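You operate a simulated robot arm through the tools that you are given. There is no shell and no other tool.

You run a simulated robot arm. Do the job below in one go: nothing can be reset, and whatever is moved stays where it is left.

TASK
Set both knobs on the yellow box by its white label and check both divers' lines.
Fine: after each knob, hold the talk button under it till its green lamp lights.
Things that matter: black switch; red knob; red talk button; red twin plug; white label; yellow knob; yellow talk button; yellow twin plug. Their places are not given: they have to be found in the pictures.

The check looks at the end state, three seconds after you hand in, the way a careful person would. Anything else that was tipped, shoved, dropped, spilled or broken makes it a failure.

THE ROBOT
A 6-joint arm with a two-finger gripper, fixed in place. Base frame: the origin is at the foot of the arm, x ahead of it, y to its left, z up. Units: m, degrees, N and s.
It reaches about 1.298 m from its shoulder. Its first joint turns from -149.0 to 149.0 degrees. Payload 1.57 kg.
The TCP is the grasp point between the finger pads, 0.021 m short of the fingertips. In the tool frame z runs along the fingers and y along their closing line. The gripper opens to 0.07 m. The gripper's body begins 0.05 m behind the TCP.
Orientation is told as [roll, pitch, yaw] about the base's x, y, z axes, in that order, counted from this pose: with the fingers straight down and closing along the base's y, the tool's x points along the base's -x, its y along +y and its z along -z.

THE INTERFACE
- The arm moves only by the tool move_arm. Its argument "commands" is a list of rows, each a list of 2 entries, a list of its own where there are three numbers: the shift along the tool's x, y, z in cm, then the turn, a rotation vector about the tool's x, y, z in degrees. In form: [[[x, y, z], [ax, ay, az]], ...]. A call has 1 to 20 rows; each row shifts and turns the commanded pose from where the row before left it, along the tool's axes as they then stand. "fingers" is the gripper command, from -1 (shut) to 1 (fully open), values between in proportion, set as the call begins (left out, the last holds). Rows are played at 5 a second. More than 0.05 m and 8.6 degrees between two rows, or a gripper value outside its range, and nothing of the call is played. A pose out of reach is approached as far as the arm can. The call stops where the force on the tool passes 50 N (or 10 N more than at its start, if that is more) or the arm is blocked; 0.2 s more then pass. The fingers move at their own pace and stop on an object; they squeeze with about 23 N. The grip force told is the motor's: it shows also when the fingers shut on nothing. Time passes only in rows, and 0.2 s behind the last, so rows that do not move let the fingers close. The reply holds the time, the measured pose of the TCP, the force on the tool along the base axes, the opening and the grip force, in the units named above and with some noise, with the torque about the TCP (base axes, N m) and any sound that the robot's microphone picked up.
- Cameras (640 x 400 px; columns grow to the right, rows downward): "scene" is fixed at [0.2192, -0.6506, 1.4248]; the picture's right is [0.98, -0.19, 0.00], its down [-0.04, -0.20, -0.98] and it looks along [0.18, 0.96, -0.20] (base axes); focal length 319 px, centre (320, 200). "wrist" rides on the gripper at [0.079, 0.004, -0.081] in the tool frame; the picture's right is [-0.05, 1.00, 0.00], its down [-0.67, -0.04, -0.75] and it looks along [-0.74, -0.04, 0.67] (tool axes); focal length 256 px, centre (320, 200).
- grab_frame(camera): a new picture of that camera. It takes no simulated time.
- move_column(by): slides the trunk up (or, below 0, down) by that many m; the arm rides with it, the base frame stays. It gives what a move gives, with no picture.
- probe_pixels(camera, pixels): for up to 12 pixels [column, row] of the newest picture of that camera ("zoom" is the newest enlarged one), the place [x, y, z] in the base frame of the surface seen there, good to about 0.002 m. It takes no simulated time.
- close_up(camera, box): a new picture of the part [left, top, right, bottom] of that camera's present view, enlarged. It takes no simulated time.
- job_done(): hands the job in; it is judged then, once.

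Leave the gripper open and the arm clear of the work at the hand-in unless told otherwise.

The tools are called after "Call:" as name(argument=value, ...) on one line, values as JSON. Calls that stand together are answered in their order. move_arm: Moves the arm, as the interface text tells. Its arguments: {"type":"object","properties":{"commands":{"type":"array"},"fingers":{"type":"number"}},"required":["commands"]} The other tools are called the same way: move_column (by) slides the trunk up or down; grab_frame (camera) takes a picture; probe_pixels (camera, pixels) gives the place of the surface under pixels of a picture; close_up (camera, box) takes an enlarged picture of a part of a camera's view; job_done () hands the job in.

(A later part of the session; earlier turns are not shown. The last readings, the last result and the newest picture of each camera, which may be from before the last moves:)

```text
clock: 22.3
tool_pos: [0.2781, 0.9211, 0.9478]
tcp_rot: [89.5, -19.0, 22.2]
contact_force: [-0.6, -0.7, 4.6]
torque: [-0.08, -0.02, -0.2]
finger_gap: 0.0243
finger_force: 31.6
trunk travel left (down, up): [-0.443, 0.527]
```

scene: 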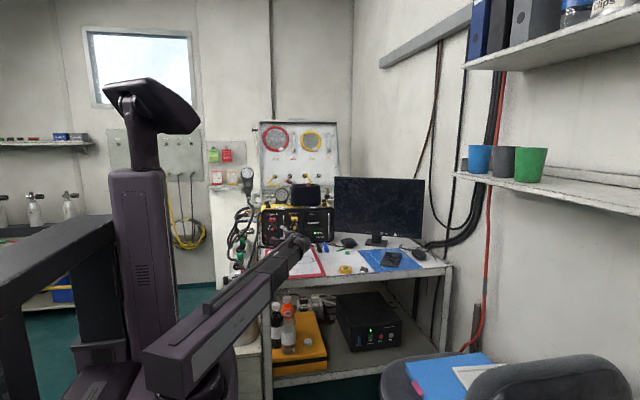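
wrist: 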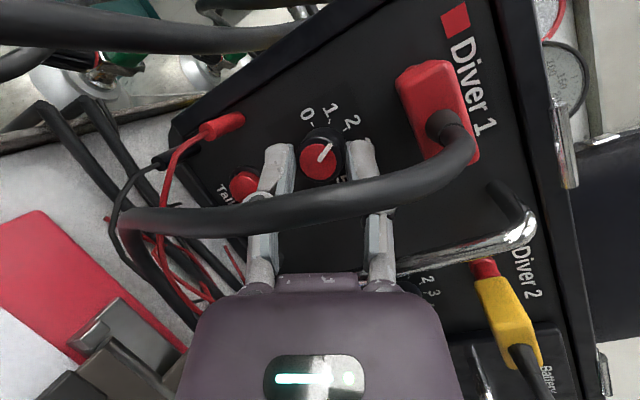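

Grip is clean now (4.6 N). I turn 40° clockwise and look.

Call:
move_arm(commands=[[[0, 0, 0], [0, 0, 4]], [[0, 0, 0], [0, 0, 4]], [[0, 0, 0], [0, 0, 4]], [[0, 0, 0], [0, 0, 4]], [[0, 0, 0], [0, 0, 4]], [[0, 0, 0], [0, 0, 4]], [[0, 0, 0], [0, 0, 4]], [[0, 0, 0], [0, 0, 4]], [[0, 0, 0], [0, 0, 4]], [[0, 0, 0], [0, 0, 4]]])

Call:
close_up(camera="wrist", box=[240, 90, 400, 200])

Call:
close_up(camera="scene", box=[266, 214, 296, 234])

```text
clock: 24.5
tool_pos: [0.2775, 0.9211, 0.9485]
tcp_rot: [89.6, 21.1, 22.0]
contact_force: [0.6, -6.5, 12.6]
torque: [0.78, 0.09, 0.57]
finger_gap: 0.024
finger_force: 32.1
trunk travel left (down, up): [-0.443, 0.527]
```

```text
3.64 times, centred on (320, 145) of wrist
```

zoom: 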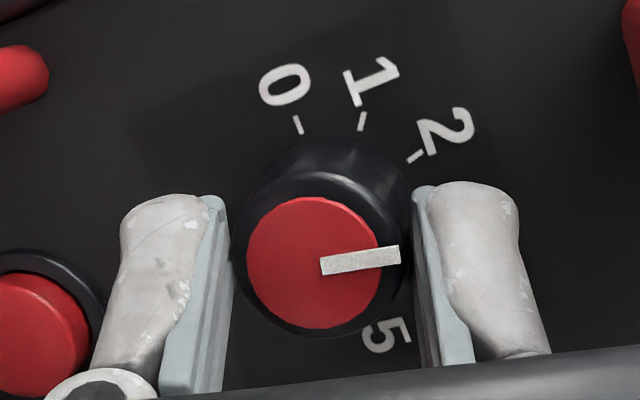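

```text
16.00 times, centred on (281, 224) of scene
```

zoom: 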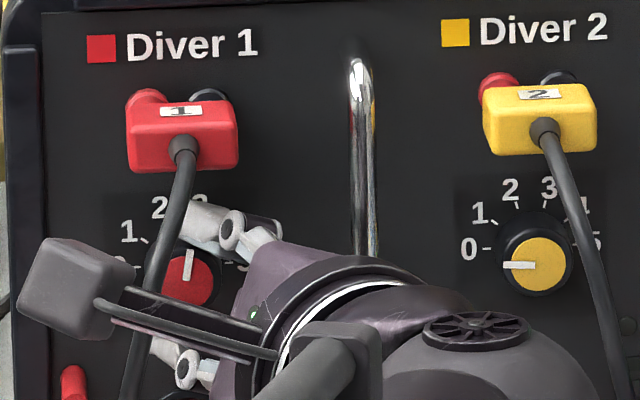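

In the scene zoom the red pointer stands almost straight up (about 95°, i.e. 2.6); the slant makes the knob turn slightly less than the hand. I turn about 13° more to bring it onto 3 (108°).

Call:
move_arm(commands=[[[0, 0, 0], [0, 0, 4.4]], [[0, 0, 0], [0, 0, 4.4]], [[0, 0, 0], [0, 0, 4.4]]])

Call:
close_up(camera="scene", box=[266, 214, 296, 234])

Call:
close_up(camera="wrist", box=[240, 90, 400, 200])

```text
clock: 25.3
tool_pos: [0.2777, 0.9213, 0.9483]
tcp_rot: [89.6, 34.3, 21.9]
contact_force: [5.3, -3.7, 14.2]
torque: [0.87, 0.07, 0.46]
finger_gap: 0.0245
finger_force: 32.0
trunk travel left (down, up): [-0.443, 0.527]
```

```text
16.00 times, centred on (281, 224) of scene
```

zoom: 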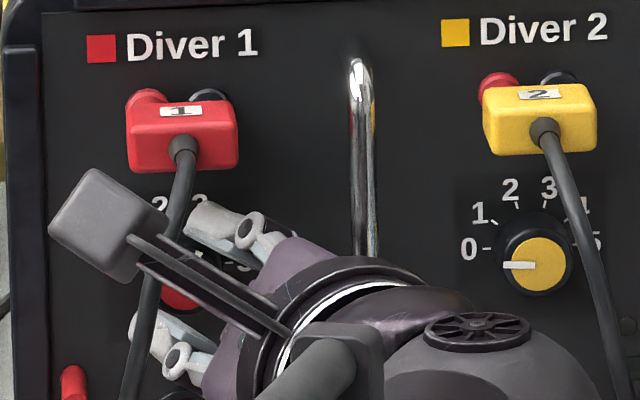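

```text
3.64 times, centred on (320, 145) of wrist
```

zoom: 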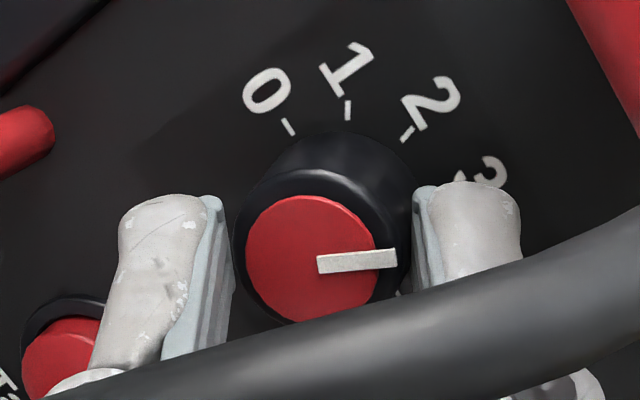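

Now I open the fingers, turn back to level, and back off along the tool axis to check the pointer from a clear view.

Call:
move_arm(commands=[[[0, 0, 0], [0, 0, 0]], [[0, 0, 0], [0, 0, 0]]], fingers=0.06)

Call:
move_arm(commands=[[[0, 0, 0], [0, 0, -5.7]], [[0, 0, 0], [0, 0, -5.7]], [[0, 0, 0], [0, 0, -5.7]], [[0, 0, 0], [0, 0, -5.7]], [[0, 0, 0], [0, 0, -5.7]], [[0, 0, 0], [0, 0, -5.7]], [[0, 0, -1.5], [0, 0, 0]], [[0, 0, -3], [0, 0, 0]], [[0, 0, -4], [0, 0, 0]], [[0, 0, -3.5], [0, 0, 0]]])

Call:
close_up(camera="wrist", box=[215, 20, 415, 145])

Call:
close_up(camera="scene", box=[266, 208, 306, 240])

```text
clock: 25.9
tool_pos: [0.2776, 0.9221, 0.9469]
tcp_rot: [89.5, 34.3, 22.0]
contact_force: [0.4, -0.4, 0.2]
torque: [0.01, 0.01, 0.0]
finger_gap: 0.0369
finger_force: 0.1
trunk travel left (down, up): [-0.443, 0.527]
```

```text
clock: 28.1
tool_pos: [0.3236, 0.8108, 0.9485]
tcp_rot: [89.7, 0.1, 22.2]
contact_force: [0.6, 1.0, -0.3]
torque: [0.0, -0.05, -0.01]
finger_gap: 0.0369
finger_force: 0.0
trunk travel left (down, up): [-0.443, 0.527]
```

```text
3.20 times, centred on (315, 82) of wrist
```

zoom: 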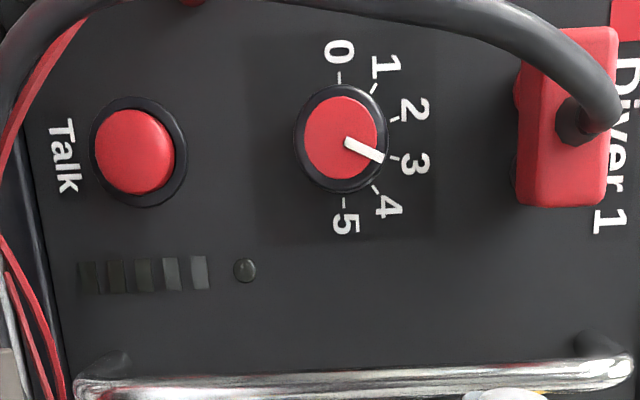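

```text
12.50 times, centred on (286, 224) of scene
```

zoom: 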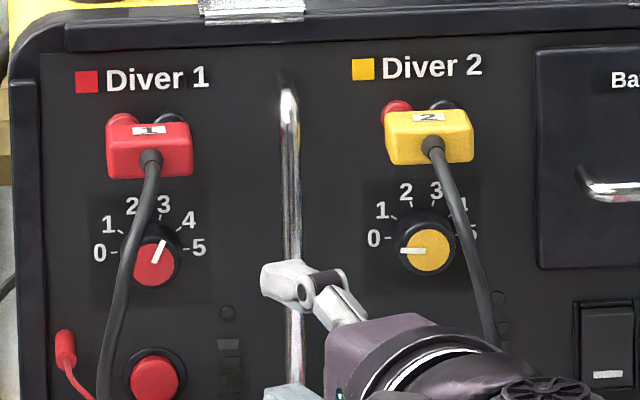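

The pointer is slightly past 3. I zoom tighter to measure the error precisely.

Call:
close_up(camera="wrist", box=[294, 28, 358, 98])

Call:
close_up(camera="scene", box=[271, 222, 285, 232])

```text
5.71 times, centred on (326, 63) of wrist
```

zoom: 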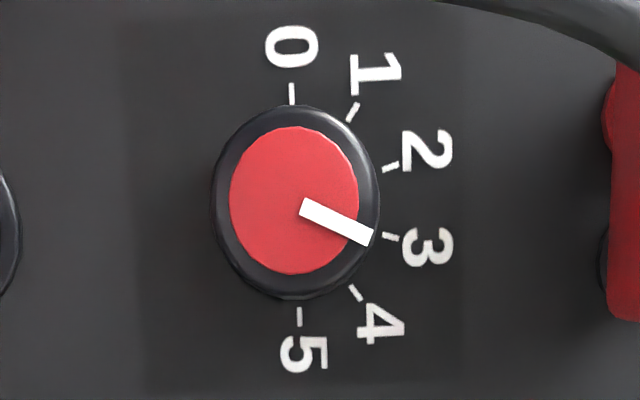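

```text
16.00 times, centred on (278, 227) of scene
```

zoom: 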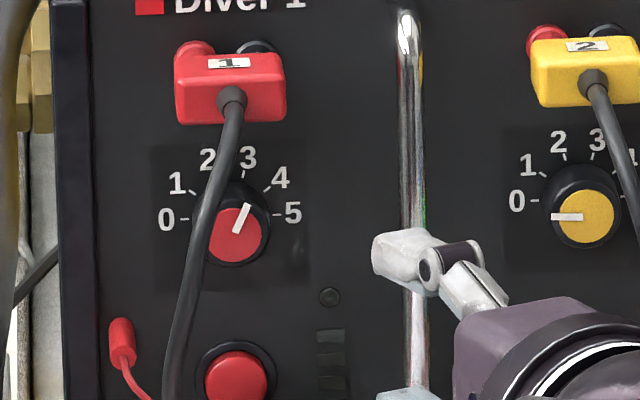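

By careful measurement the pointer is about 6° past the 3 mark (≈3.17). I'd rather have it right on the mark, so I go back in along the same line, grip and turn it back about 6°.

Call:
move_arm(commands=[[[0, 0, 3], [0, 0, 0]], [[0, 0, 3], [0, 0, 0]], [[0, 0, 2.4], [0, 0, 0]], [[0, 0, 1.6], [0, 0, 0]], [[0, 0, 1], [0, 0, 0]], [[0, 0, 1], [0, 0, 0]]])

Call:
grab_frame(camera="wrist")

```text
clock: 29.5
tool_pos: [0.2792, 0.9223, 0.9488]
tcp_rot: [89.6, 0.1, 22.2]
contact_force: [-0.4, 0.4, 0.3]
torque: [0.01, 0.0, -0.04]
finger_gap: 0.0373
finger_force: 0.1
trunk travel left (down, up): [-0.443, 0.527]
```

```text
taken
```

wrist: 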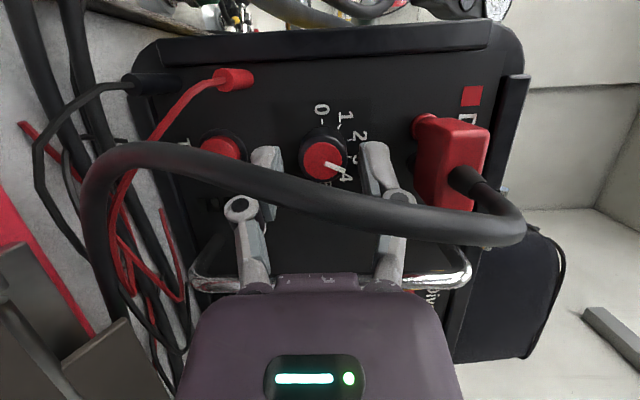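

In place without contact. I close on the knob.

Call:
move_arm(commands=[[[0, 0, 0], [0, 0, 0]], [[0, 0, 0], [0, 0, 0]], [[0, 0, 0], [0, 0, 0]]], fingers=-1)

Call:
close_up(camera="wrist", box=[270, 90, 380, 190])

```text
clock: 30.3
tool_pos: [0.2792, 0.921, 0.9478]
tcp_rot: [89.7, 0.0, 22.1]
contact_force: [2.6, 6.1, 15.9]
torque: [0.32, 0.11, -0.27]
finger_gap: 0.0237
finger_force: 31.6
trunk travel left (down, up): [-0.443, 0.527]
```

```text
4.00 times, centred on (325, 140) of wrist
```

zoom: 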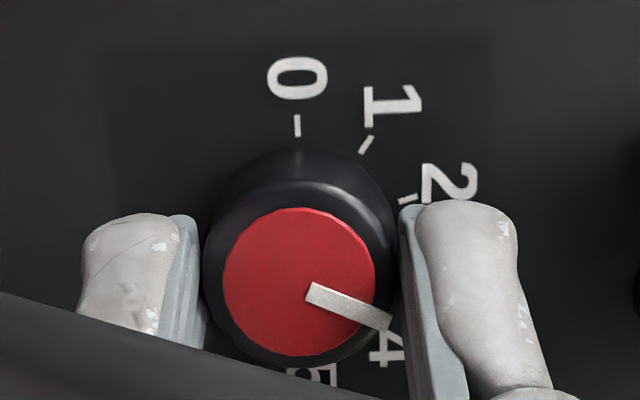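

Gripped. I turn back 6.5° counter-clockwise.

Call:
move_arm(commands=[[[0, 0, 0], [0, 0, -3.25]], [[0, 0, 0], [0, 0, -3.25]], [[0, 0, 0], [0, 0, 0]]])

Call:
close_up(camera="wrist", box=[270, 90, 380, 190])

```text
clock: 31.1
tool_pos: [0.2791, 0.9213, 0.9476]
tcp_rot: [89.7, -6.5, 22.3]
contact_force: [4.2, 3.3, 15.4]
torque: [0.3, 0.09, 0.06]
finger_gap: 0.0239
finger_force: 32.1
trunk travel left (down, up): [-0.443, 0.527]
```

```text
4.00 times, centred on (325, 140) of wrist
```

zoom: 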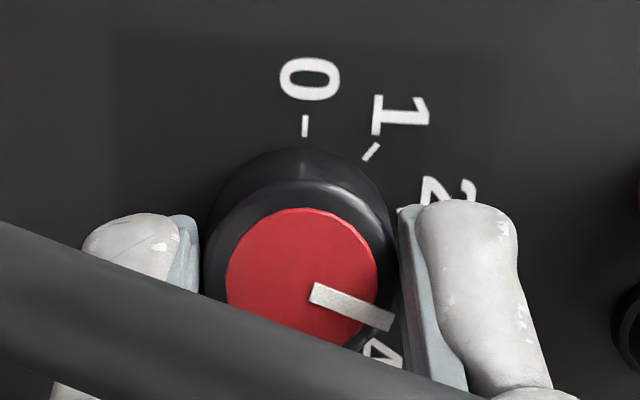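

The knob followed. I open the fingers and back off 12 cm, then check the pointer.

Call:
move_arm(commands=[[[0, 0, 0], [0, 0, 0]], [[0, 0, 0], [0, 0, 0]]], fingers=0.06)

Call:
move_arm(commands=[[[0, 0, -1], [0, 0, 0]], [[0, 0, -2], [0, 0, 0]], [[0, 0, -3], [0, 0, 0]], [[0, 0, -3], [0, 0, 0]], [[0, 0, -3], [0, 0, 6.5]]])

Call:
close_up(camera="wrist", box=[294, 28, 358, 98])

Call:
close_up(camera="scene", box=[271, 222, 285, 232])

```text
clock: 31.7
tool_pos: [0.2778, 0.9227, 0.9477]
tcp_rot: [89.6, -6.5, 22.4]
contact_force: [-0.1, 0.3, -1.5]
torque: [0.01, 0.0, 0.02]
finger_gap: 0.0372
finger_force: 0.0
trunk travel left (down, up): [-0.443, 0.527]
```

```text
clock: 32.9
tool_pos: [0.3245, 0.8126, 0.947]
tcp_rot: [89.6, 0.0, 22.2]
contact_force: [-0.2, 0.7, -0.1]
torque: [0.01, 0.0, -0.03]
finger_gap: 0.0377
finger_force: 0.1
trunk travel left (down, up): [-0.443, 0.527]
```

```text
5.71 times, centred on (326, 63) of wrist
```

zoom: 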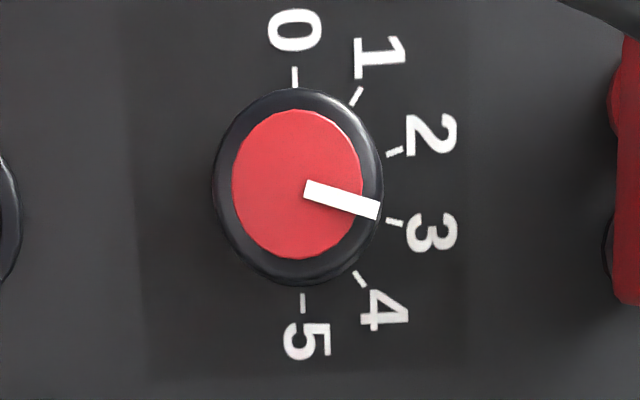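

```text
16.00 times, centred on (278, 227) of scene
```

zoom: 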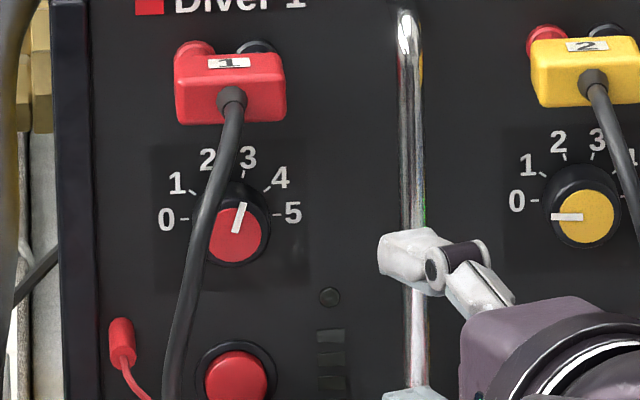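

The pointer is now right on the 3 mark (measured 18.5° vs 18° wanted). Next is the red talk button below it, at about (0.270, 0.944, 0.895). I look at the wrist view to measure the clipboard's clip and wires near my path.

Call:
grab_frame(camera="wrist")

Call:
probe_pixels(camera="wrist", pixels=[[125, 110], [150, 95], [160, 150], [190, 150], [195, 200], [190, 270], [150, 180], [120, 60], [215, 40], [200, 130], [240, 60], [320, 100]])

```text
taken
```

wrist: 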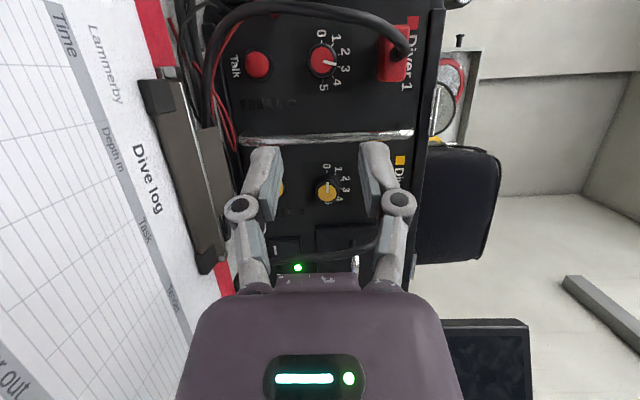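

```text
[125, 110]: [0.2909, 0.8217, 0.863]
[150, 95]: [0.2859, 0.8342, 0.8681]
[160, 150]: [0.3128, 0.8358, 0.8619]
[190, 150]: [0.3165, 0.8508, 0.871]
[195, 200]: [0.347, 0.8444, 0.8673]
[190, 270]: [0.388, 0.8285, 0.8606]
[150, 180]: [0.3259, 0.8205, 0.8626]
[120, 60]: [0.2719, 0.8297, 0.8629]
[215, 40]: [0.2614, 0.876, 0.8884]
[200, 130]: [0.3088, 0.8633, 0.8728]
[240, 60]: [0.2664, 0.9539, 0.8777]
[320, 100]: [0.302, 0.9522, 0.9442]
```

The clip tops out at z≈0.875 and the cable passes at (0.261, 0.876, 0.888), left of my planned path. I close the fingers, raise the trunk 5.5 cm, then tilt the tool 25° downward about the wrist.

Call:
move_column(by=0.055)

Call:
move_arm(commands=[[[0, -2.67, -0.19], [8.33, 0, 0]], [[0, -2.67, -0.19], [8.33, 0, 0]], [[0, -2.67, -0.19], [8.33, 0, 0]]], fingers=-1)

Call:
grab_frame(camera="wrist")

```text
clock: 33.8
tool_pos: [0.3256, 0.8128, 1.0018]
tcp_rot: [89.7, 0.1, 22.2]
contact_force: [0.0, -0.5, -0.2]
torque: [0.01, -0.03, -0.01]
finger_gap: 0.0374
finger_force: 0.1
trunk travel left (down, up): [-0.498, 0.472]
```

```text
clock: 34.6
tool_pos: [0.3332, 0.7951, 0.9232]
tcp_rot: [64.6, 0.1, 22.2]
contact_force: [0.0, -0.1, -0.1]
torque: [0.03, -0.02, -0.02]
finger_gap: 0.0
finger_force: 23.2
trunk travel left (down, up): [-0.498, 0.472]
```

```text
taken
```

wrist: 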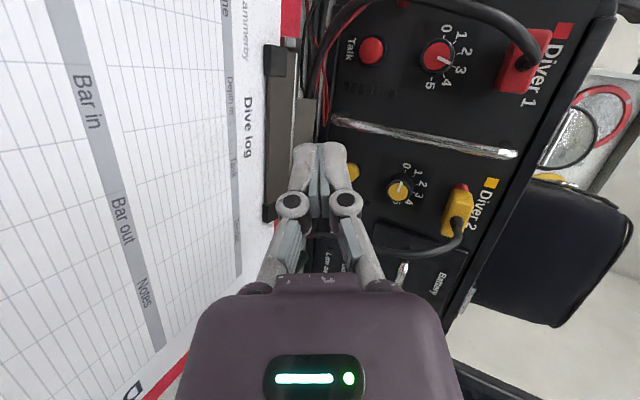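

The tool is tilted and the fingers shut, tips about 10 cm from the panel. I move horizontally to stand with the tips about 3 cm in front of the red talk button, still 2.5 cm too high.

Call:
move_arm(commands=[[[0.328, 0.984, 2.07], [0, 0, 0]], [[0.328, 0.984, 2.07], [0, 0, 0]], [[0.328, 0.984, 2.07], [0, 0, 0]], [[0.328, 0.984, 2.07], [0, 0, 0]], [[0.328, 0.984, 2.07], [0, 0, 0]]])

Call:
grab_frame(camera="wrist")

Call:
close_up(camera="scene", box=[258, 208, 322, 256])

```text
clock: 35.8
tool_pos: [0.2722, 0.8969, 0.9236]
tcp_rot: [64.6, 0.0, 22.2]
contact_force: [-0.2, 0.5, 0.2]
torque: [0.04, 0.0, 0.0]
finger_gap: 0.0001
finger_force: 23.0
trunk travel left (down, up): [-0.498, 0.472]
```

```text
taken
```

wrist: 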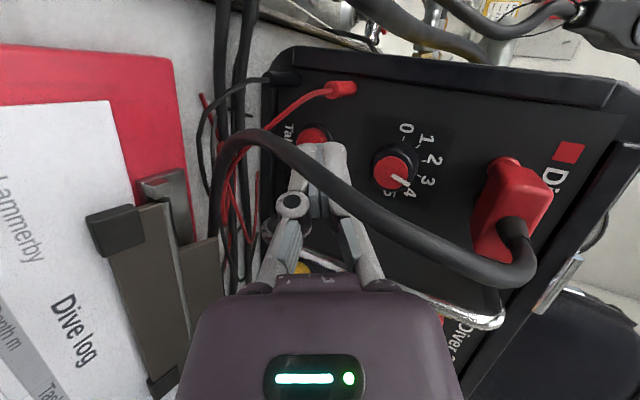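

```text
8.33 times, centred on (290, 232) of scene
```

zoom: 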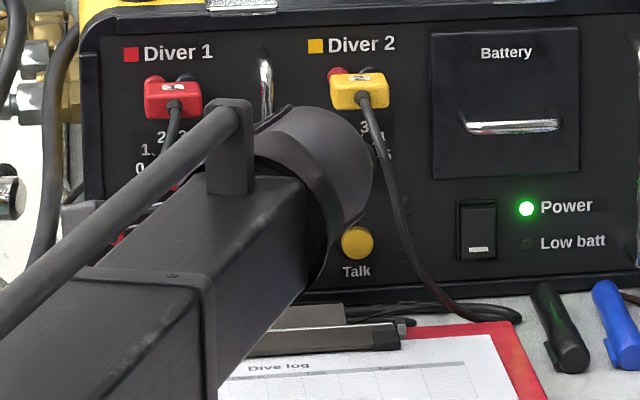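

The tips hang in front of the red button, a little high. I lower the trunk by 2.5 cm to button height and look again.

Call:
move_column(by=-0.025)

Call:
grab_frame(camera="wrist")

Call:
probe_pixels(camera="wrist", pixels=[[325, 145], [315, 120], [330, 150], [320, 130], [345, 160], [300, 160], [380, 215], [400, 190], [345, 200], [360, 235], [318, 115], [310, 125]])

```text
clock: 36.5
tool_pos: [0.2724, 0.8948, 0.8986]
tcp_rot: [64.7, 0.1, 22.2]
contact_force: [-0.5, 1.2, 0.8]
torque: [0.0, 0.0, 0.02]
finger_gap: 0.0001
finger_force: 23.2
trunk travel left (down, up): [-0.473, 0.497]
```

```text
taken
```

wrist: 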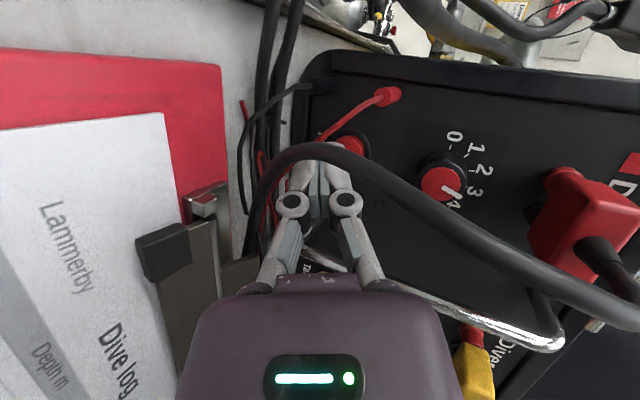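

```text
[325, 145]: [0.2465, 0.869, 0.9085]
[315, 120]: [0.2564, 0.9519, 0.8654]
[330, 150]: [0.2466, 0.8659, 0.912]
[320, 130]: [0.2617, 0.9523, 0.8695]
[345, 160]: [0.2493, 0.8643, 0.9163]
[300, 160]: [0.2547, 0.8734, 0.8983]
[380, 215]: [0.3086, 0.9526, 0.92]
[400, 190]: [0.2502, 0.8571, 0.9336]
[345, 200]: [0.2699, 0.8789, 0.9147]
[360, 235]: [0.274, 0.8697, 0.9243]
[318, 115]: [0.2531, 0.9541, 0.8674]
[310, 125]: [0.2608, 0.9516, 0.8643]
```

The lamp (dark lens at about (379,204)) is visible past the fingers. The tips are ~2.5 cm before the button face. I push straight along +y 2 cm first.

Call:
move_arm(commands=[[[-0.378, 0.397, 0.8365], [0, 0, 0]], [[-0.378, 0.397, 0.8365], [0, 0, 0]]])

Call:
close_up(camera="wrist", box=[270, 90, 430, 230])

```text
clock: 37.1
tool_pos: [0.2729, 0.9159, 0.8992]
tcp_rot: [64.7, 0.1, 22.2]
contact_force: [0.0, 0.5, 0.5]
torque: [-0.01, 0.01, 0.01]
finger_gap: 0.0
finger_force: 22.9
trunk travel left (down, up): [-0.473, 0.497]
```

```text
2.86 times, centred on (350, 160) of wrist
```

zoom: 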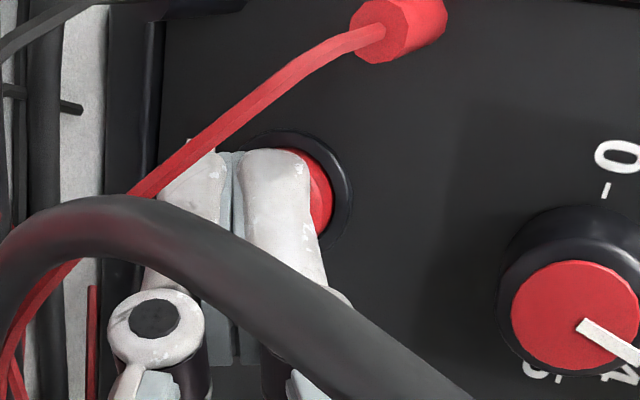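

The tips now cover the button face with no force yet. I advance in 2 mm steps until force builds.

Call:
move_arm(commands=[[[-0.0756, 0.0794, 0.1673], [0, 0, 0]], [[-0.0756, 0.0794, 0.1673], [0, 0, 0]], [[-0.0756, 0.0794, 0.1673], [0, 0, 0]]])

Call:
close_up(camera="wrist", box=[270, 90, 430, 230])

```text
clock: 37.9
tool_pos: [0.2722, 0.923, 0.8983]
tcp_rot: [64.7, 0.1, 22.2]
contact_force: [0.7, 0.3, -1.5]
torque: [0.02, 0.0, -0.01]
finger_gap: 0.0
finger_force: 22.8
trunk travel left (down, up): [-0.473, 0.497]
```

```text
2.86 times, centred on (350, 160) of wrist
```

zoom: 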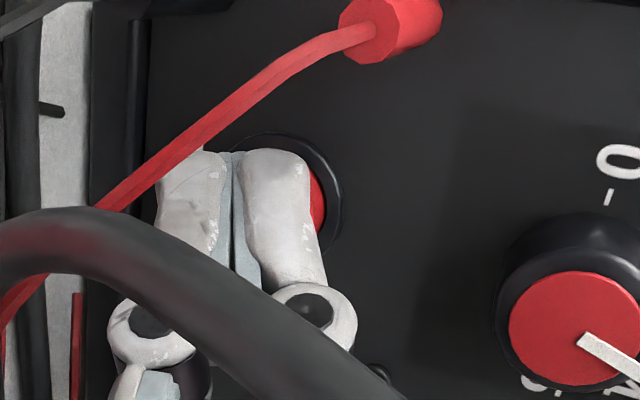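

Still no contact; 2 mm steps again, three of them.

Call:
move_arm(commands=[[[-0.0756, 0.0794, 0.1673], [0, 0, 0]], [[-0.0756, 0.0794, 0.1673], [0, 0, 0]], [[0, 0, 0], [0, 0, 0]]])

Call:
close_up(camera="wrist", box=[270, 90, 430, 230])

```text
clock: 38.7
tool_pos: [0.2725, 0.9261, 0.8988]
tcp_rot: [64.7, 0.2, 22.2]
contact_force: [0.3, -3.1, 0.4]
torque: [0.02, -0.02, -0.01]
finger_gap: 0.0
finger_force: 23.4
trunk travel left (down, up): [-0.473, 0.497]
heard: click
```

```text
2.86 times, centred on (350, 160) of wrist
```

zoom: 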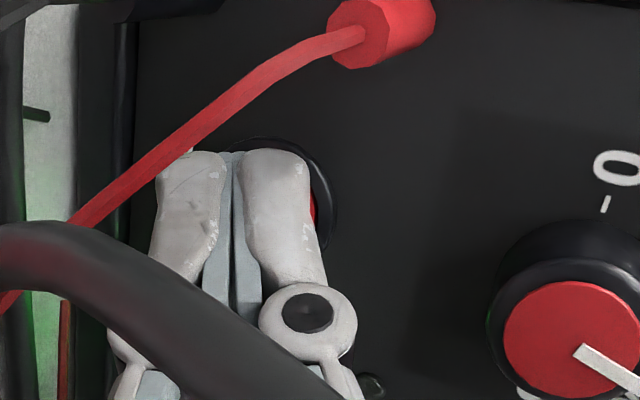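

A click was heard with −3 N: the button is in. I look at the lamp now, then hold.

Call:
grab_frame(camera="wrist")

Call:
close_up(camera="wrist", box=[350, 180, 450, 260])

```text
taken
```

wrist: 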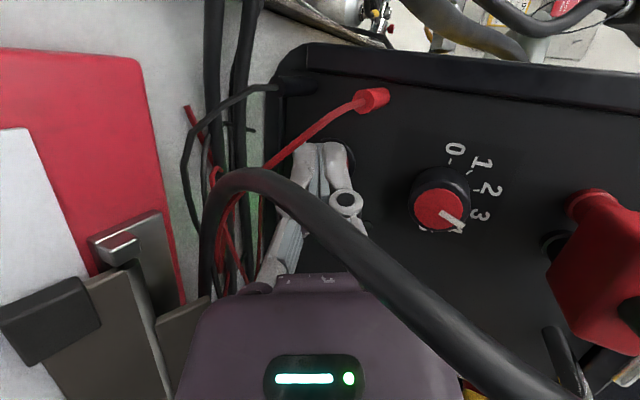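

```text
5.00 times, centred on (400, 220) of wrist
```

zoom: 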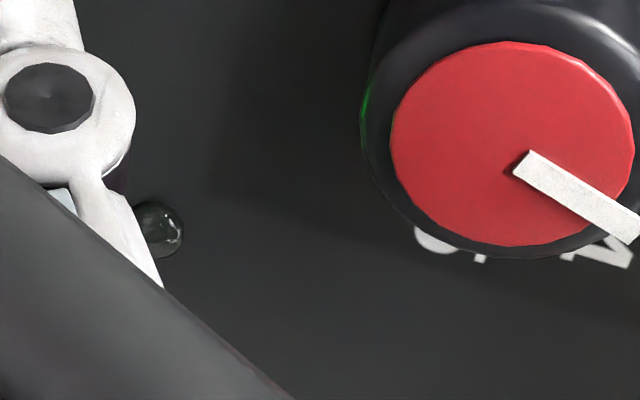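

The lamp lens (zoom (160,228)) is not lit yet; a faint green glow from the level bars shows. I hold still for 2 s and look again.

Call:
move_arm(commands=[[[0, 0, 0], [0, 0, 0]], [[0, 0, 0], [0, 0, 0]], [[0, 0, 0], [0, 0, 0]], [[0, 0, 0], [0, 0, 0]], [[0, 0, 0], [0, 0, 0]]])

Call:
close_up(camera="wrist", box=[350, 180, 450, 260])

Call:
close_up(camera="scene", box=[258, 208, 322, 256])

```text
clock: 39.9
tool_pos: [0.2731, 0.9255, 0.898]
tcp_rot: [64.6, 0.1, 22.3]
contact_force: [0.3, -2.8, 0.3]
torque: [0.03, 0.0, 0.04]
finger_gap: 0.0
finger_force: 23.0
trunk travel left (down, up): [-0.473, 0.497]
```

```text
5.00 times, centred on (400, 220) of wrist
```

zoom: 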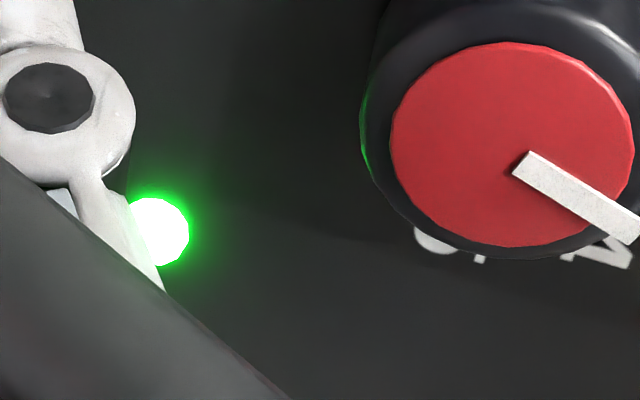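

```text
8.33 times, centred on (290, 232) of scene
```

zoom: 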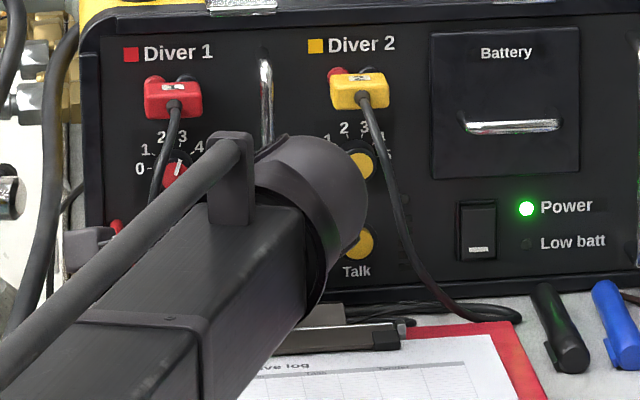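

The red line's green lamp is lit. I release by backing straight out in −y by 4 cm, then check whether the lamp behaves and the button comes back.

Call:
move_arm(commands=[[[0.189, -0.1985, -0.418], [0, 0, 0]], [[0.378, -0.397, -0.8365], [0, 0, 0]], [[0.378, -0.397, -0.8365], [0, 0, 0]], [[0.378, -0.397, -0.8365], [0, 0, 0]]])

Call:
grab_frame(camera="wrist")

```text
clock: 40.9
tool_pos: [0.2718, 0.89, 0.8985]
tcp_rot: [64.7, 0.1, 22.2]
contact_force: [0.8, -0.6, 0.3]
torque: [0.01, 0.02, 0.01]
finger_gap: 0.0
finger_force: 22.6
trunk travel left (down, up): [-0.473, 0.497]
```

```text
taken
```

wrist: 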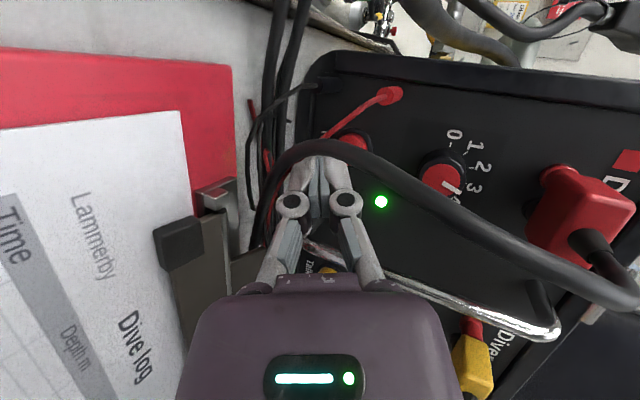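

The lamp stays lit after release, and the button is free. Now I raise the trunk 3 cm the way I came down, and back the hand out horizontally.

Call:
move_column(by=0.03)

Call:
move_arm(commands=[[[-0.328, -0.984, -2.07], [0, 0, 0]], [[-0.328, -0.984, -2.07], [0, 0, 0]], [[-0.328, -0.984, -2.07], [0, 0, 0]], [[-0.328, -0.984, -2.07], [0, 0, 0]], [[-0.328, -0.984, -2.07], [0, 0, 0]], [[-0.328, -0.984, -2.07], [0, 0, 0]], [[-0.328, -0.984, -2.07], [0, 0, 0]]])

Call:
grab_frame(camera="scene")

Call:
close_up(camera="scene", box=[262, 208, 326, 248])

```text
clock: 41.7
tool_pos: [0.2722, 0.8904, 0.9288]
tcp_rot: [64.7, 0.2, 22.2]
contact_force: [0.4, -0.2, 0.9]
torque: [-0.02, 0.0, -0.01]
finger_gap: 0.0001
finger_force: 23.3
trunk travel left (down, up): [-0.503, 0.467]
```

```text
clock: 43.3
tool_pos: [0.353, 0.7509, 0.9285]
tcp_rot: [64.7, 0.0, 22.3]
contact_force: [0.7, -0.1, 0.6]
torque: [0.0, -0.01, -0.01]
finger_gap: 0.0
finger_force: 23.0
trunk travel left (down, up): [-0.503, 0.467]
```

```text
taken
```

scene: 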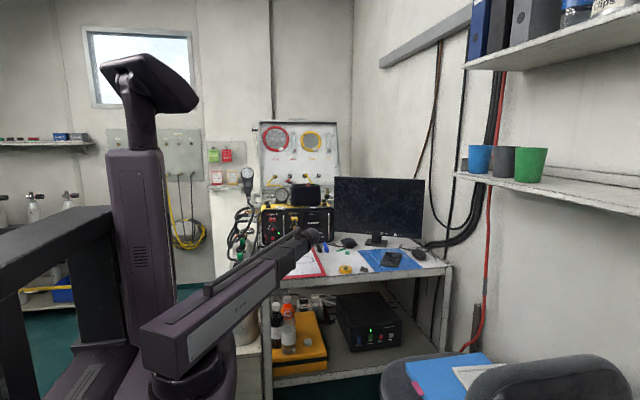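

```text
10.00 times, centred on (294, 228) of scene
```

zoom: 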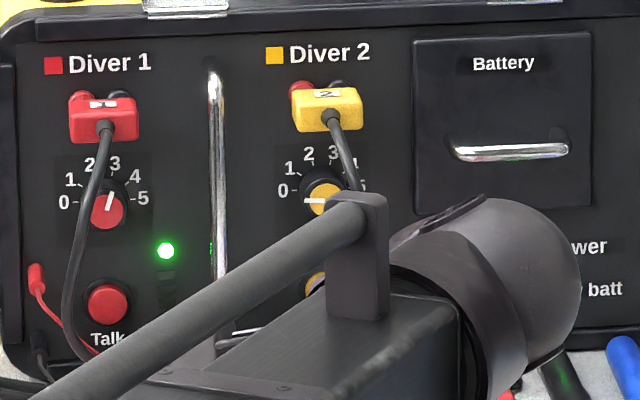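

Red shows 3 with its lamp lit. Now for the yellow side: I untilt the tool to level about the wrist and yaw it by −42°, so that it will come at the yellow knob from the left.

Call:
move_arm(commands=[[[0, 2.67, -0.19], [-8.4, 0, 0]], [[0, 2.67, -0.19], [-8.4, 0, 0]], [[0, 2.67, -0.19], [-8.4, 0, 0]], [[-2.69, 0, -0.197], [0, -8.4, 0]], [[-2.69, 0, -0.197], [0, -8.4, 0]], [[-2.69, 0, -0.197], [0, -8.4, 0]], [[-2.69, 0, -0.197], [0, -8.4, 0]], [[-2.69, 0, -0.197], [0, -8.4, 0]]])

Call:
grab_frame(camera="scene")

```text
clock: 45.1
tool_pos: [0.4802, 0.7702, 1.009]
tcp_rot: [89.8, -0.1, -19.9]
contact_force: [-0.2, 0.7, -0.2]
torque: [-0.01, -0.01, -0.01]
finger_gap: 0.0001
finger_force: 23.3
trunk travel left (down, up): [-0.503, 0.467]
```

```text
taken
```

scene: 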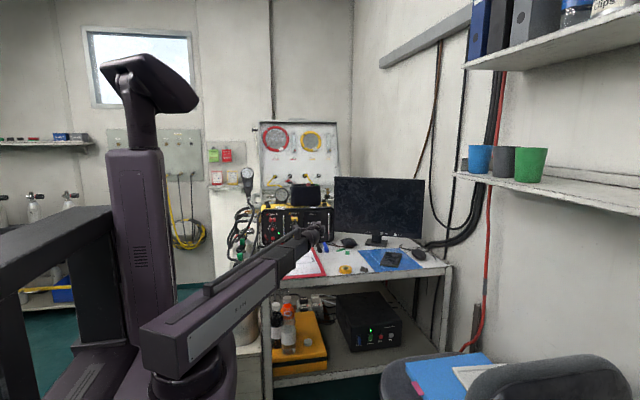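

Pose as planned. I now roll the hand +140° about its own axis (camera passing over the top) so the camera ends on the right side, away from the red lead.

Call:
move_arm(commands=[[[0, 0, 0], [0, 0, 8.2]], [[0, 0, 0], [0, 0, 8.2]], [[0, 0, 0], [0, 0, 8.2]], [[0, 0, 0], [0, 0, 8.2]], [[0, 0, 0], [0, 0, 8.2]], [[0, 0, 0], [0, 0, 8.2]], [[0, 0, 0], [0, 0, 8.2]], [[0, 0, 0], [0, 0, 8.2]], [[0, 0, 0], [0, 0, 8.2]]], fingers=0.06)

```text
clock: 47.1
tool_pos: [0.48, 0.7693, 1.0075]
tcp_rot: [89.0, 73.9, -20.7]
contact_force: [0.2, -0.1, -0.2]
torque: [-0.06, 0.02, 0.0]
finger_gap: 0.0372
finger_force: 0.0
trunk travel left (down, up): [-0.503, 0.467]
```

Rolled 74° without trouble. I continue to about 140°.

Call:
move_arm(commands=[[[0, 0, 0], [0, 0, 8.2]], [[0, 0, 0], [0, 0, 8.2]], [[0, 0, 0], [0, 0, 8.2]], [[0, 0, 0], [0, 0, 8.2]], [[0, 0, 0], [0, 0, 8.2]], [[0, 0, 0], [0, 0, 8.2]], [[0, 0, 0], [0, 0, 8.2]], [[0, 0, 0], [0, 0, 8.2]]])

Call:
grab_frame(camera="wrist")

```text
clock: 48.9
tool_pos: [0.4789, 0.7702, 1.0074]
tcp_rot: [-89.6, 40.4, 160.4]
contact_force: [0.6, -0.1, 0.4]
torque: [-0.01, 0.01, -0.01]
finger_gap: 0.0369
finger_force: 0.1
trunk travel left (down, up): [-0.503, 0.467]
```

```text
taken
```

wrist: 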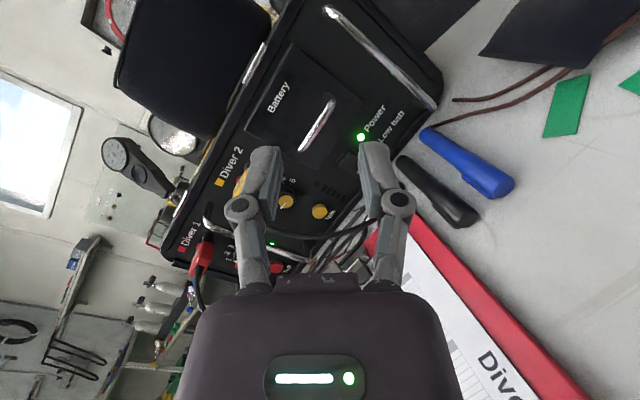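

I test now, in free space, that the hand can roll a further 54° as the strokes will need, and leave it at the start angle afterwards.

Call:
move_arm(commands=[[[0, 0, 0], [0, 0, 8]], [[0, 0, 0], [0, 0, 8]], [[0, 0, 0], [0, 0, 8]], [[0, 0, 0], [0, 0, 8]], [[0, 0, 0], [0, 0, 8]], [[0, 0, 0], [0, 0, 8]], [[0, 0, 0], [0, 0, 6]]])

Call:
grab_frame(camera="wrist")

```text
clock: 50.5
tool_pos: [0.4667, 0.7775, 1.0189]
tcp_rot: [-93.5, -12.9, 159.8]
contact_force: [0.2, 0.1, 0.2]
torque: [0.01, 0.0, -0.04]
finger_gap: 0.037
finger_force: 0.0
out of reach, approached as far as the arm can: row 5, 6, 7
trunk travel left (down, up): [-0.503, 0.467]
```

```text
taken
```

wrist: 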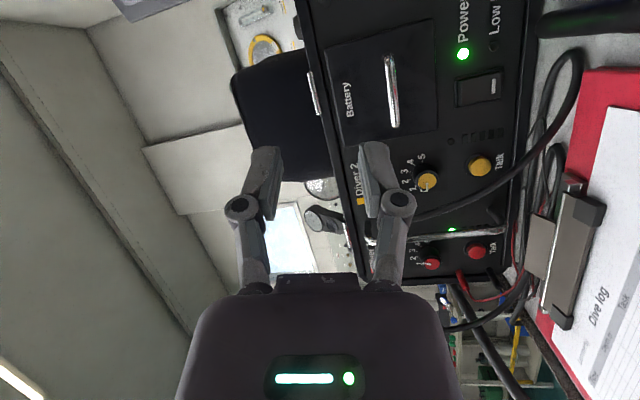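

Row 5 onwards (beyond about 172° total) the wrist's last joint reaches its limit, so my strokes must stay below that: I'll use four shorter strokes from −47° to −10°. I roll back by 34° and check the orientation.

Call:
move_arm(commands=[[[0, 0, 0], [0, 0, -6.8]], [[0, 0, 0], [0, 0, -6.8]], [[0, 0, 0], [0, 0, -6.8]], [[0, 0, 0], [0, 0, -6.8]], [[0, 0, 0], [0, 0, -6.8]]])

```text
clock: 51.7
tool_pos: [0.4677, 0.7781, 1.017]
tcp_rot: [-92.8, 21.2, 158.3]
contact_force: [0.6, 0.2, -0.3]
torque: [0.01, 0.0, -0.03]
finger_gap: 0.037
finger_force: 0.2
trunk travel left (down, up): [-0.503, 0.467]
```

The orientation is 2.6° off level after hitting the limit. I correct that pitch and yaw and roll on to about −47°.

Call:
move_arm(commands=[[[-0.3, 0.78, -0.04], [-2.17, -1.59, 0.03]], [[0, 0, 0], [0, 0, -6.5]], [[0, 0, 0], [0, 0, -6.5]], [[0, 0, 0], [0, 0, -6.5]], [[0, 0, 0], [0, 0, -6.5]]])

```text
clock: 52.9
tool_pos: [0.4671, 0.7779, 1.008]
tcp_rot: [-90.0, 47.2, 160.0]
contact_force: [-0.5, -0.2, 0.7]
torque: [-0.01, 0.04, 0.0]
finger_gap: 0.0373
finger_force: 0.1
trunk travel left (down, up): [-0.503, 0.467]
```

Level now at azimuth 70° and roll −47°. I move sideways to the standoff for the yellow knob (TCP about (0.338, 0.810)), then lower the trunk by 6 cm to knob height.

Call:
move_arm(commands=[[[-2.245, -2.43, -0.35], [0, 0, 0]], [[-2.245, -2.43, -0.35], [0, 0, 0]], [[-2.245, -2.43, -0.35], [0, 0, 0]], [[-2.245, -2.43, -0.35], [0, 0, 0]]])

Call:
grab_frame(camera="scene")

Call:
grab_frame(camera="wrist")

```text
clock: 53.9
tool_pos: [0.3365, 0.8079, 1.0082]
tcp_rot: [-90.1, 47.2, 159.9]
contact_force: [0.8, 0.2, 0.3]
torque: [-0.04, 0.01, 0.01]
finger_gap: 0.037
finger_force: 0.1
trunk travel left (down, up): [-0.503, 0.467]
```

```text
taken
```

scene: 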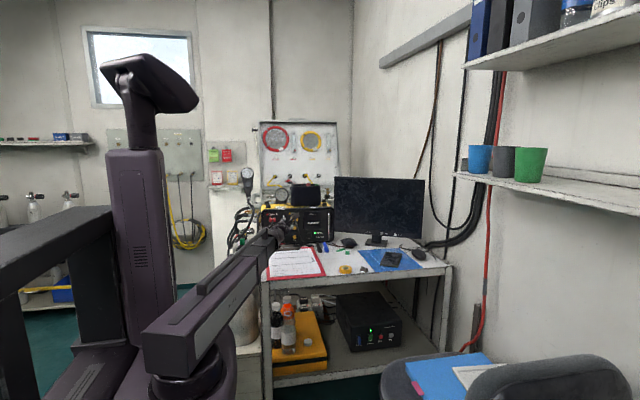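

```text
taken
```

wrist: 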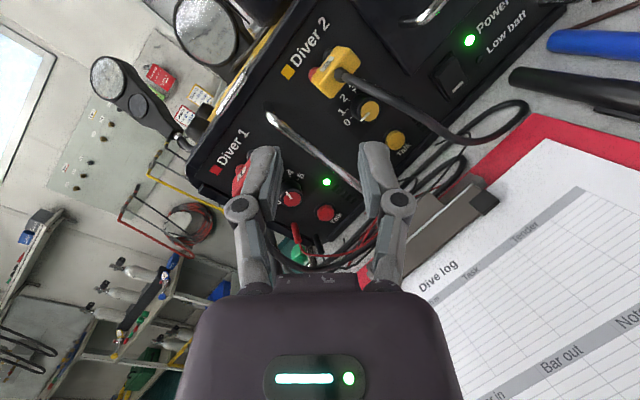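

The yellow knob is at about (368,112) in the wrist view, cable to its right side. I lower the trunk 6 cm and probe the knob.

Call:
move_column(by=-0.06)

Call:
grab_frame(camera="wrist")

Call:
close_up(camera="wrist", box=[250, 20, 410, 150])

```text
clock: 54.9
tool_pos: [0.3357, 0.8082, 0.9472]
tcp_rot: [-90.1, 47.2, 160.0]
contact_force: [-0.4, -1.0, -0.1]
torque: [-0.01, -0.01, -0.02]
finger_gap: 0.0373
finger_force: 0.1
trunk travel left (down, up): [-0.443, 0.527]
```

```text
taken
```

wrist: 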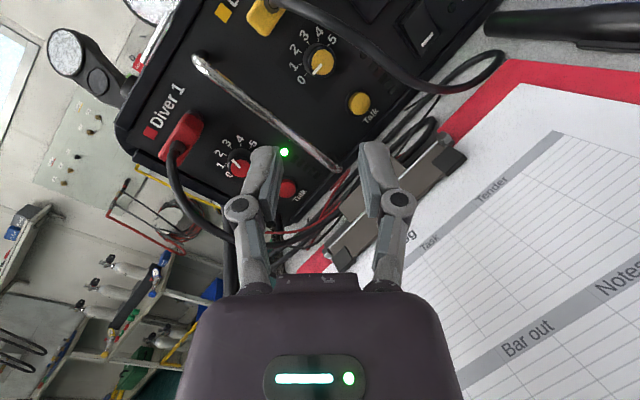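

```text
3.08 times, centred on (330, 85) of wrist
```

zoom: 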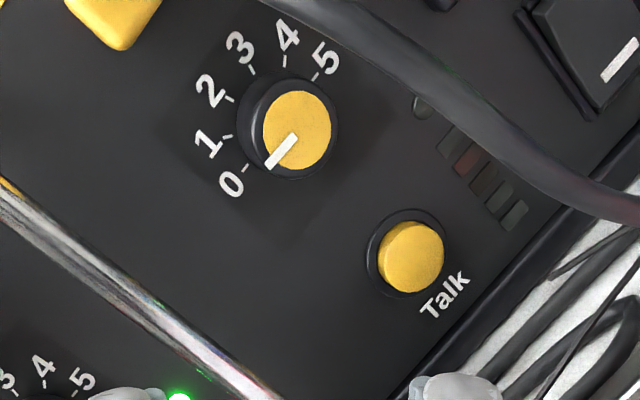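

The yellow pointer stands right at 0. I probe the yellow knob's face and edges, the cable and the button.

Call:
probe_pixels(camera="zoom", pixels=[[297, 131], [275, 125], [322, 135], [300, 100], [290, 162], [255, 140], [411, 257], [395, 250], [425, 265], [421, 107], [400, 80], [480, 130]])

```text
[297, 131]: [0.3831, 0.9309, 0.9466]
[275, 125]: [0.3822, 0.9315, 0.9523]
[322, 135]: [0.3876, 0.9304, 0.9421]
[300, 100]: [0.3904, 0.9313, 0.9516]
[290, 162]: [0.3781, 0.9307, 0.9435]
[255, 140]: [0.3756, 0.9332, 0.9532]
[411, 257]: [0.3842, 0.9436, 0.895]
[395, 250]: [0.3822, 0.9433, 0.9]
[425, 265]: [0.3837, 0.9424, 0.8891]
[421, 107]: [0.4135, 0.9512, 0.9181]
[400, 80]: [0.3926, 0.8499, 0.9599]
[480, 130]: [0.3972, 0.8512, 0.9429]
```

Yellow knob axis is near (0.3842, ·, 0.947); cable is about 2 cm clear of my path. I advance the first 7 cm along the tool axis (with 1 mm to the right) and check.

Call:
move_arm(commands=[[[0.064, 0.069, 1.78], [0, 0, 0]], [[0, 0, 1.75], [0, 0, 0]], [[0, 0, 1.75], [0, 0, 0]], [[0, 0, 1.75], [0, 0, 0]]])

Call:
grab_frame(camera="wrist")

Call:
close_up(camera="scene", box=[258, 208, 322, 248])

```text
clock: 55.9
tool_pos: [0.3633, 0.8736, 0.948]
tcp_rot: [-90.1, 47.1, 159.9]
contact_force: [0.3, -0.8, 0.4]
torque: [-0.03, 0.03, 0.02]
finger_gap: 0.0371
finger_force: 0.1
trunk travel left (down, up): [-0.443, 0.527]
```

```text
taken
```

wrist: 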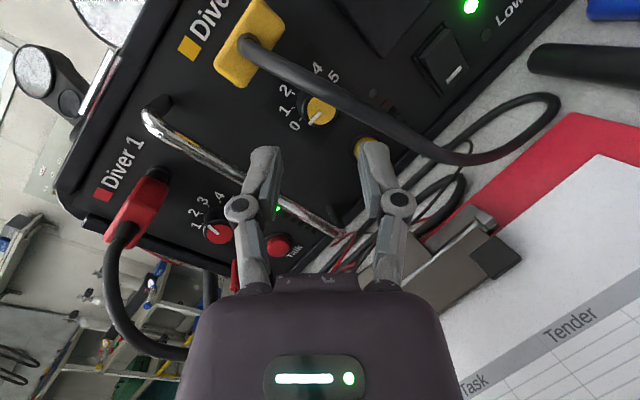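

```text
10.00 times, centred on (290, 228) of scene
```

zoom: 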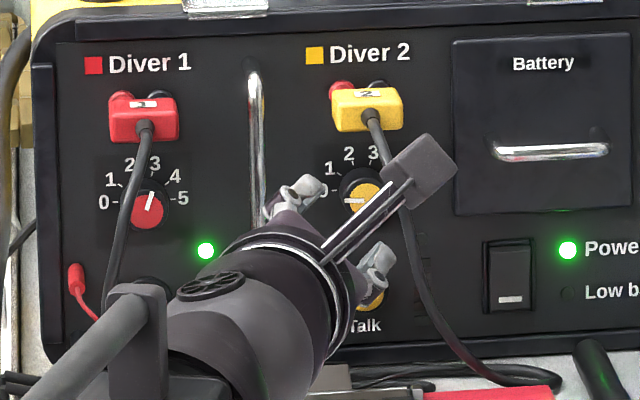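

The fingers line up with the yellow knob; the camera box (scene zoom (420,170)) is in front of the cable. I go 2.8 cm further and look again before the last stretch.

Call:
move_arm(commands=[[[0, 0, 0.95], [0, 0, 0]], [[0, 0, 0.95], [0, 0, 0]], [[0, 0, 0.9], [0, 0, 0]]])

Call:
grab_frame(camera="wrist")

Call:
close_up(camera="scene", box=[278, 208, 318, 240])

```text
clock: 56.7
tool_pos: [0.3718, 0.9003, 0.9485]
tcp_rot: [-90.1, 47.0, 160.0]
contact_force: [0.0, -0.2, -0.4]
torque: [-0.03, -0.01, 0.02]
finger_gap: 0.037
finger_force: 0.1
trunk travel left (down, up): [-0.443, 0.527]
```

```text
taken
```

wrist: 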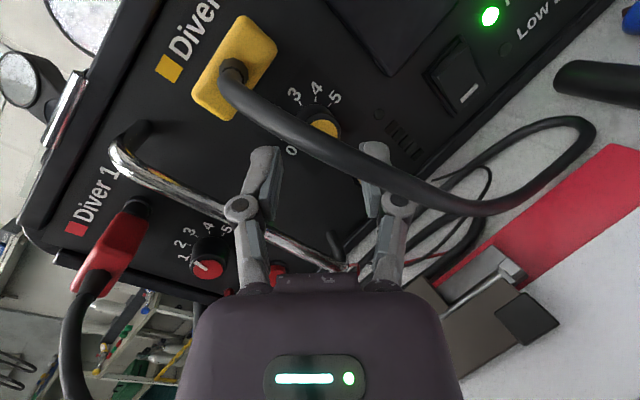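

```text
12.50 times, centred on (298, 224) of scene
```

zoom: 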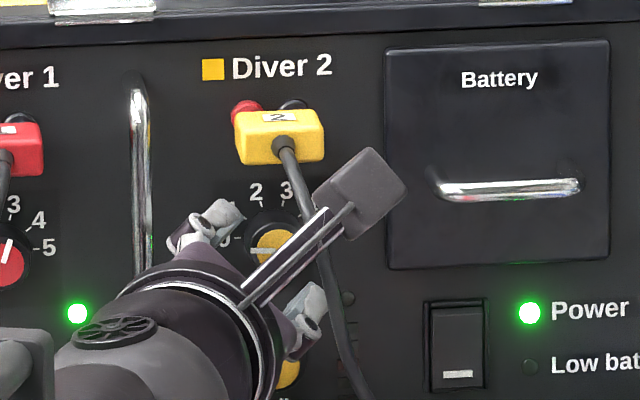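

Clear still. I advance the last 2.3 cm with a 1.5 mm trim to the left.

Call:
move_arm(commands=[[[-0.05, -0.05, 0.75], [0, 0, 0]], [[-0.05, -0.05, 0.75], [0, 0, 0]], [[0, 0, 0.75], [0, 0, 0]]])

Call:
grab_frame(camera="wrist")

```text
clock: 57.5
tool_pos: [0.3769, 0.9215, 0.9475]
tcp_rot: [-90.2, 47.1, 160.0]
contact_force: [0.1, 0.5, 0.4]
torque: [0.0, -0.04, 0.0]
finger_gap: 0.037
finger_force: 0.1
trunk travel left (down, up): [-0.443, 0.527]
```

```text
taken
```

wrist: 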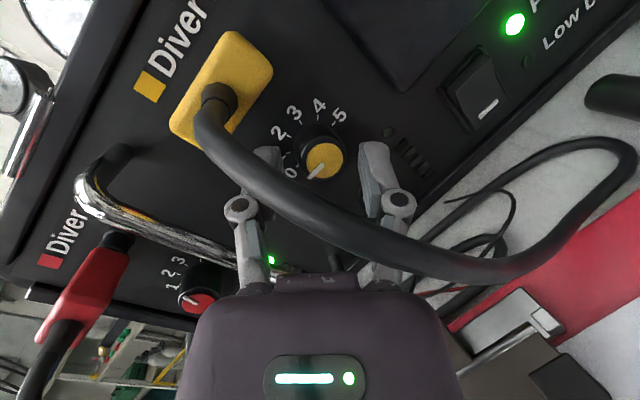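

The knob is centred between the fingers at (323,157). I close on it.

Call:
move_arm(commands=[[[0, 0, 0], [0, 0, 0]], [[0, 0, 0], [0, 0, 0]], [[0, 0, 0], [0, 0, 0]]], fingers=-1)

Call:
close_up(camera="wrist", box=[250, 90, 410, 200])

```text
clock: 58.3
tool_pos: [0.3789, 0.9202, 0.9477]
tcp_rot: [-90.1, 47.1, 159.9]
contact_force: [2.7, -8.5, -7.7]
torque: [0.22, 0.04, -0.22]
finger_gap: 0.0248
finger_force: 32.4
trunk travel left (down, up): [-0.443, 0.527]
```

```text
3.64 times, centred on (330, 145) of wrist
```

zoom: 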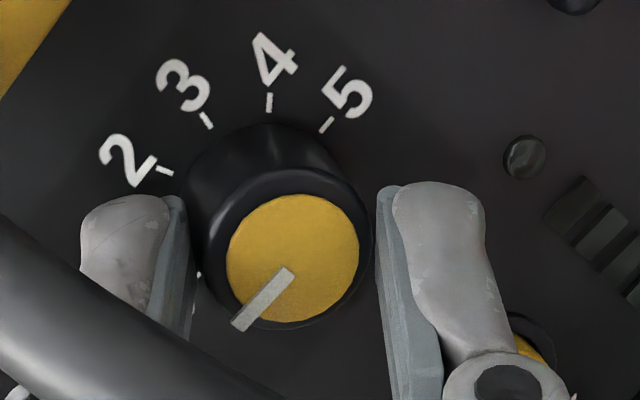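

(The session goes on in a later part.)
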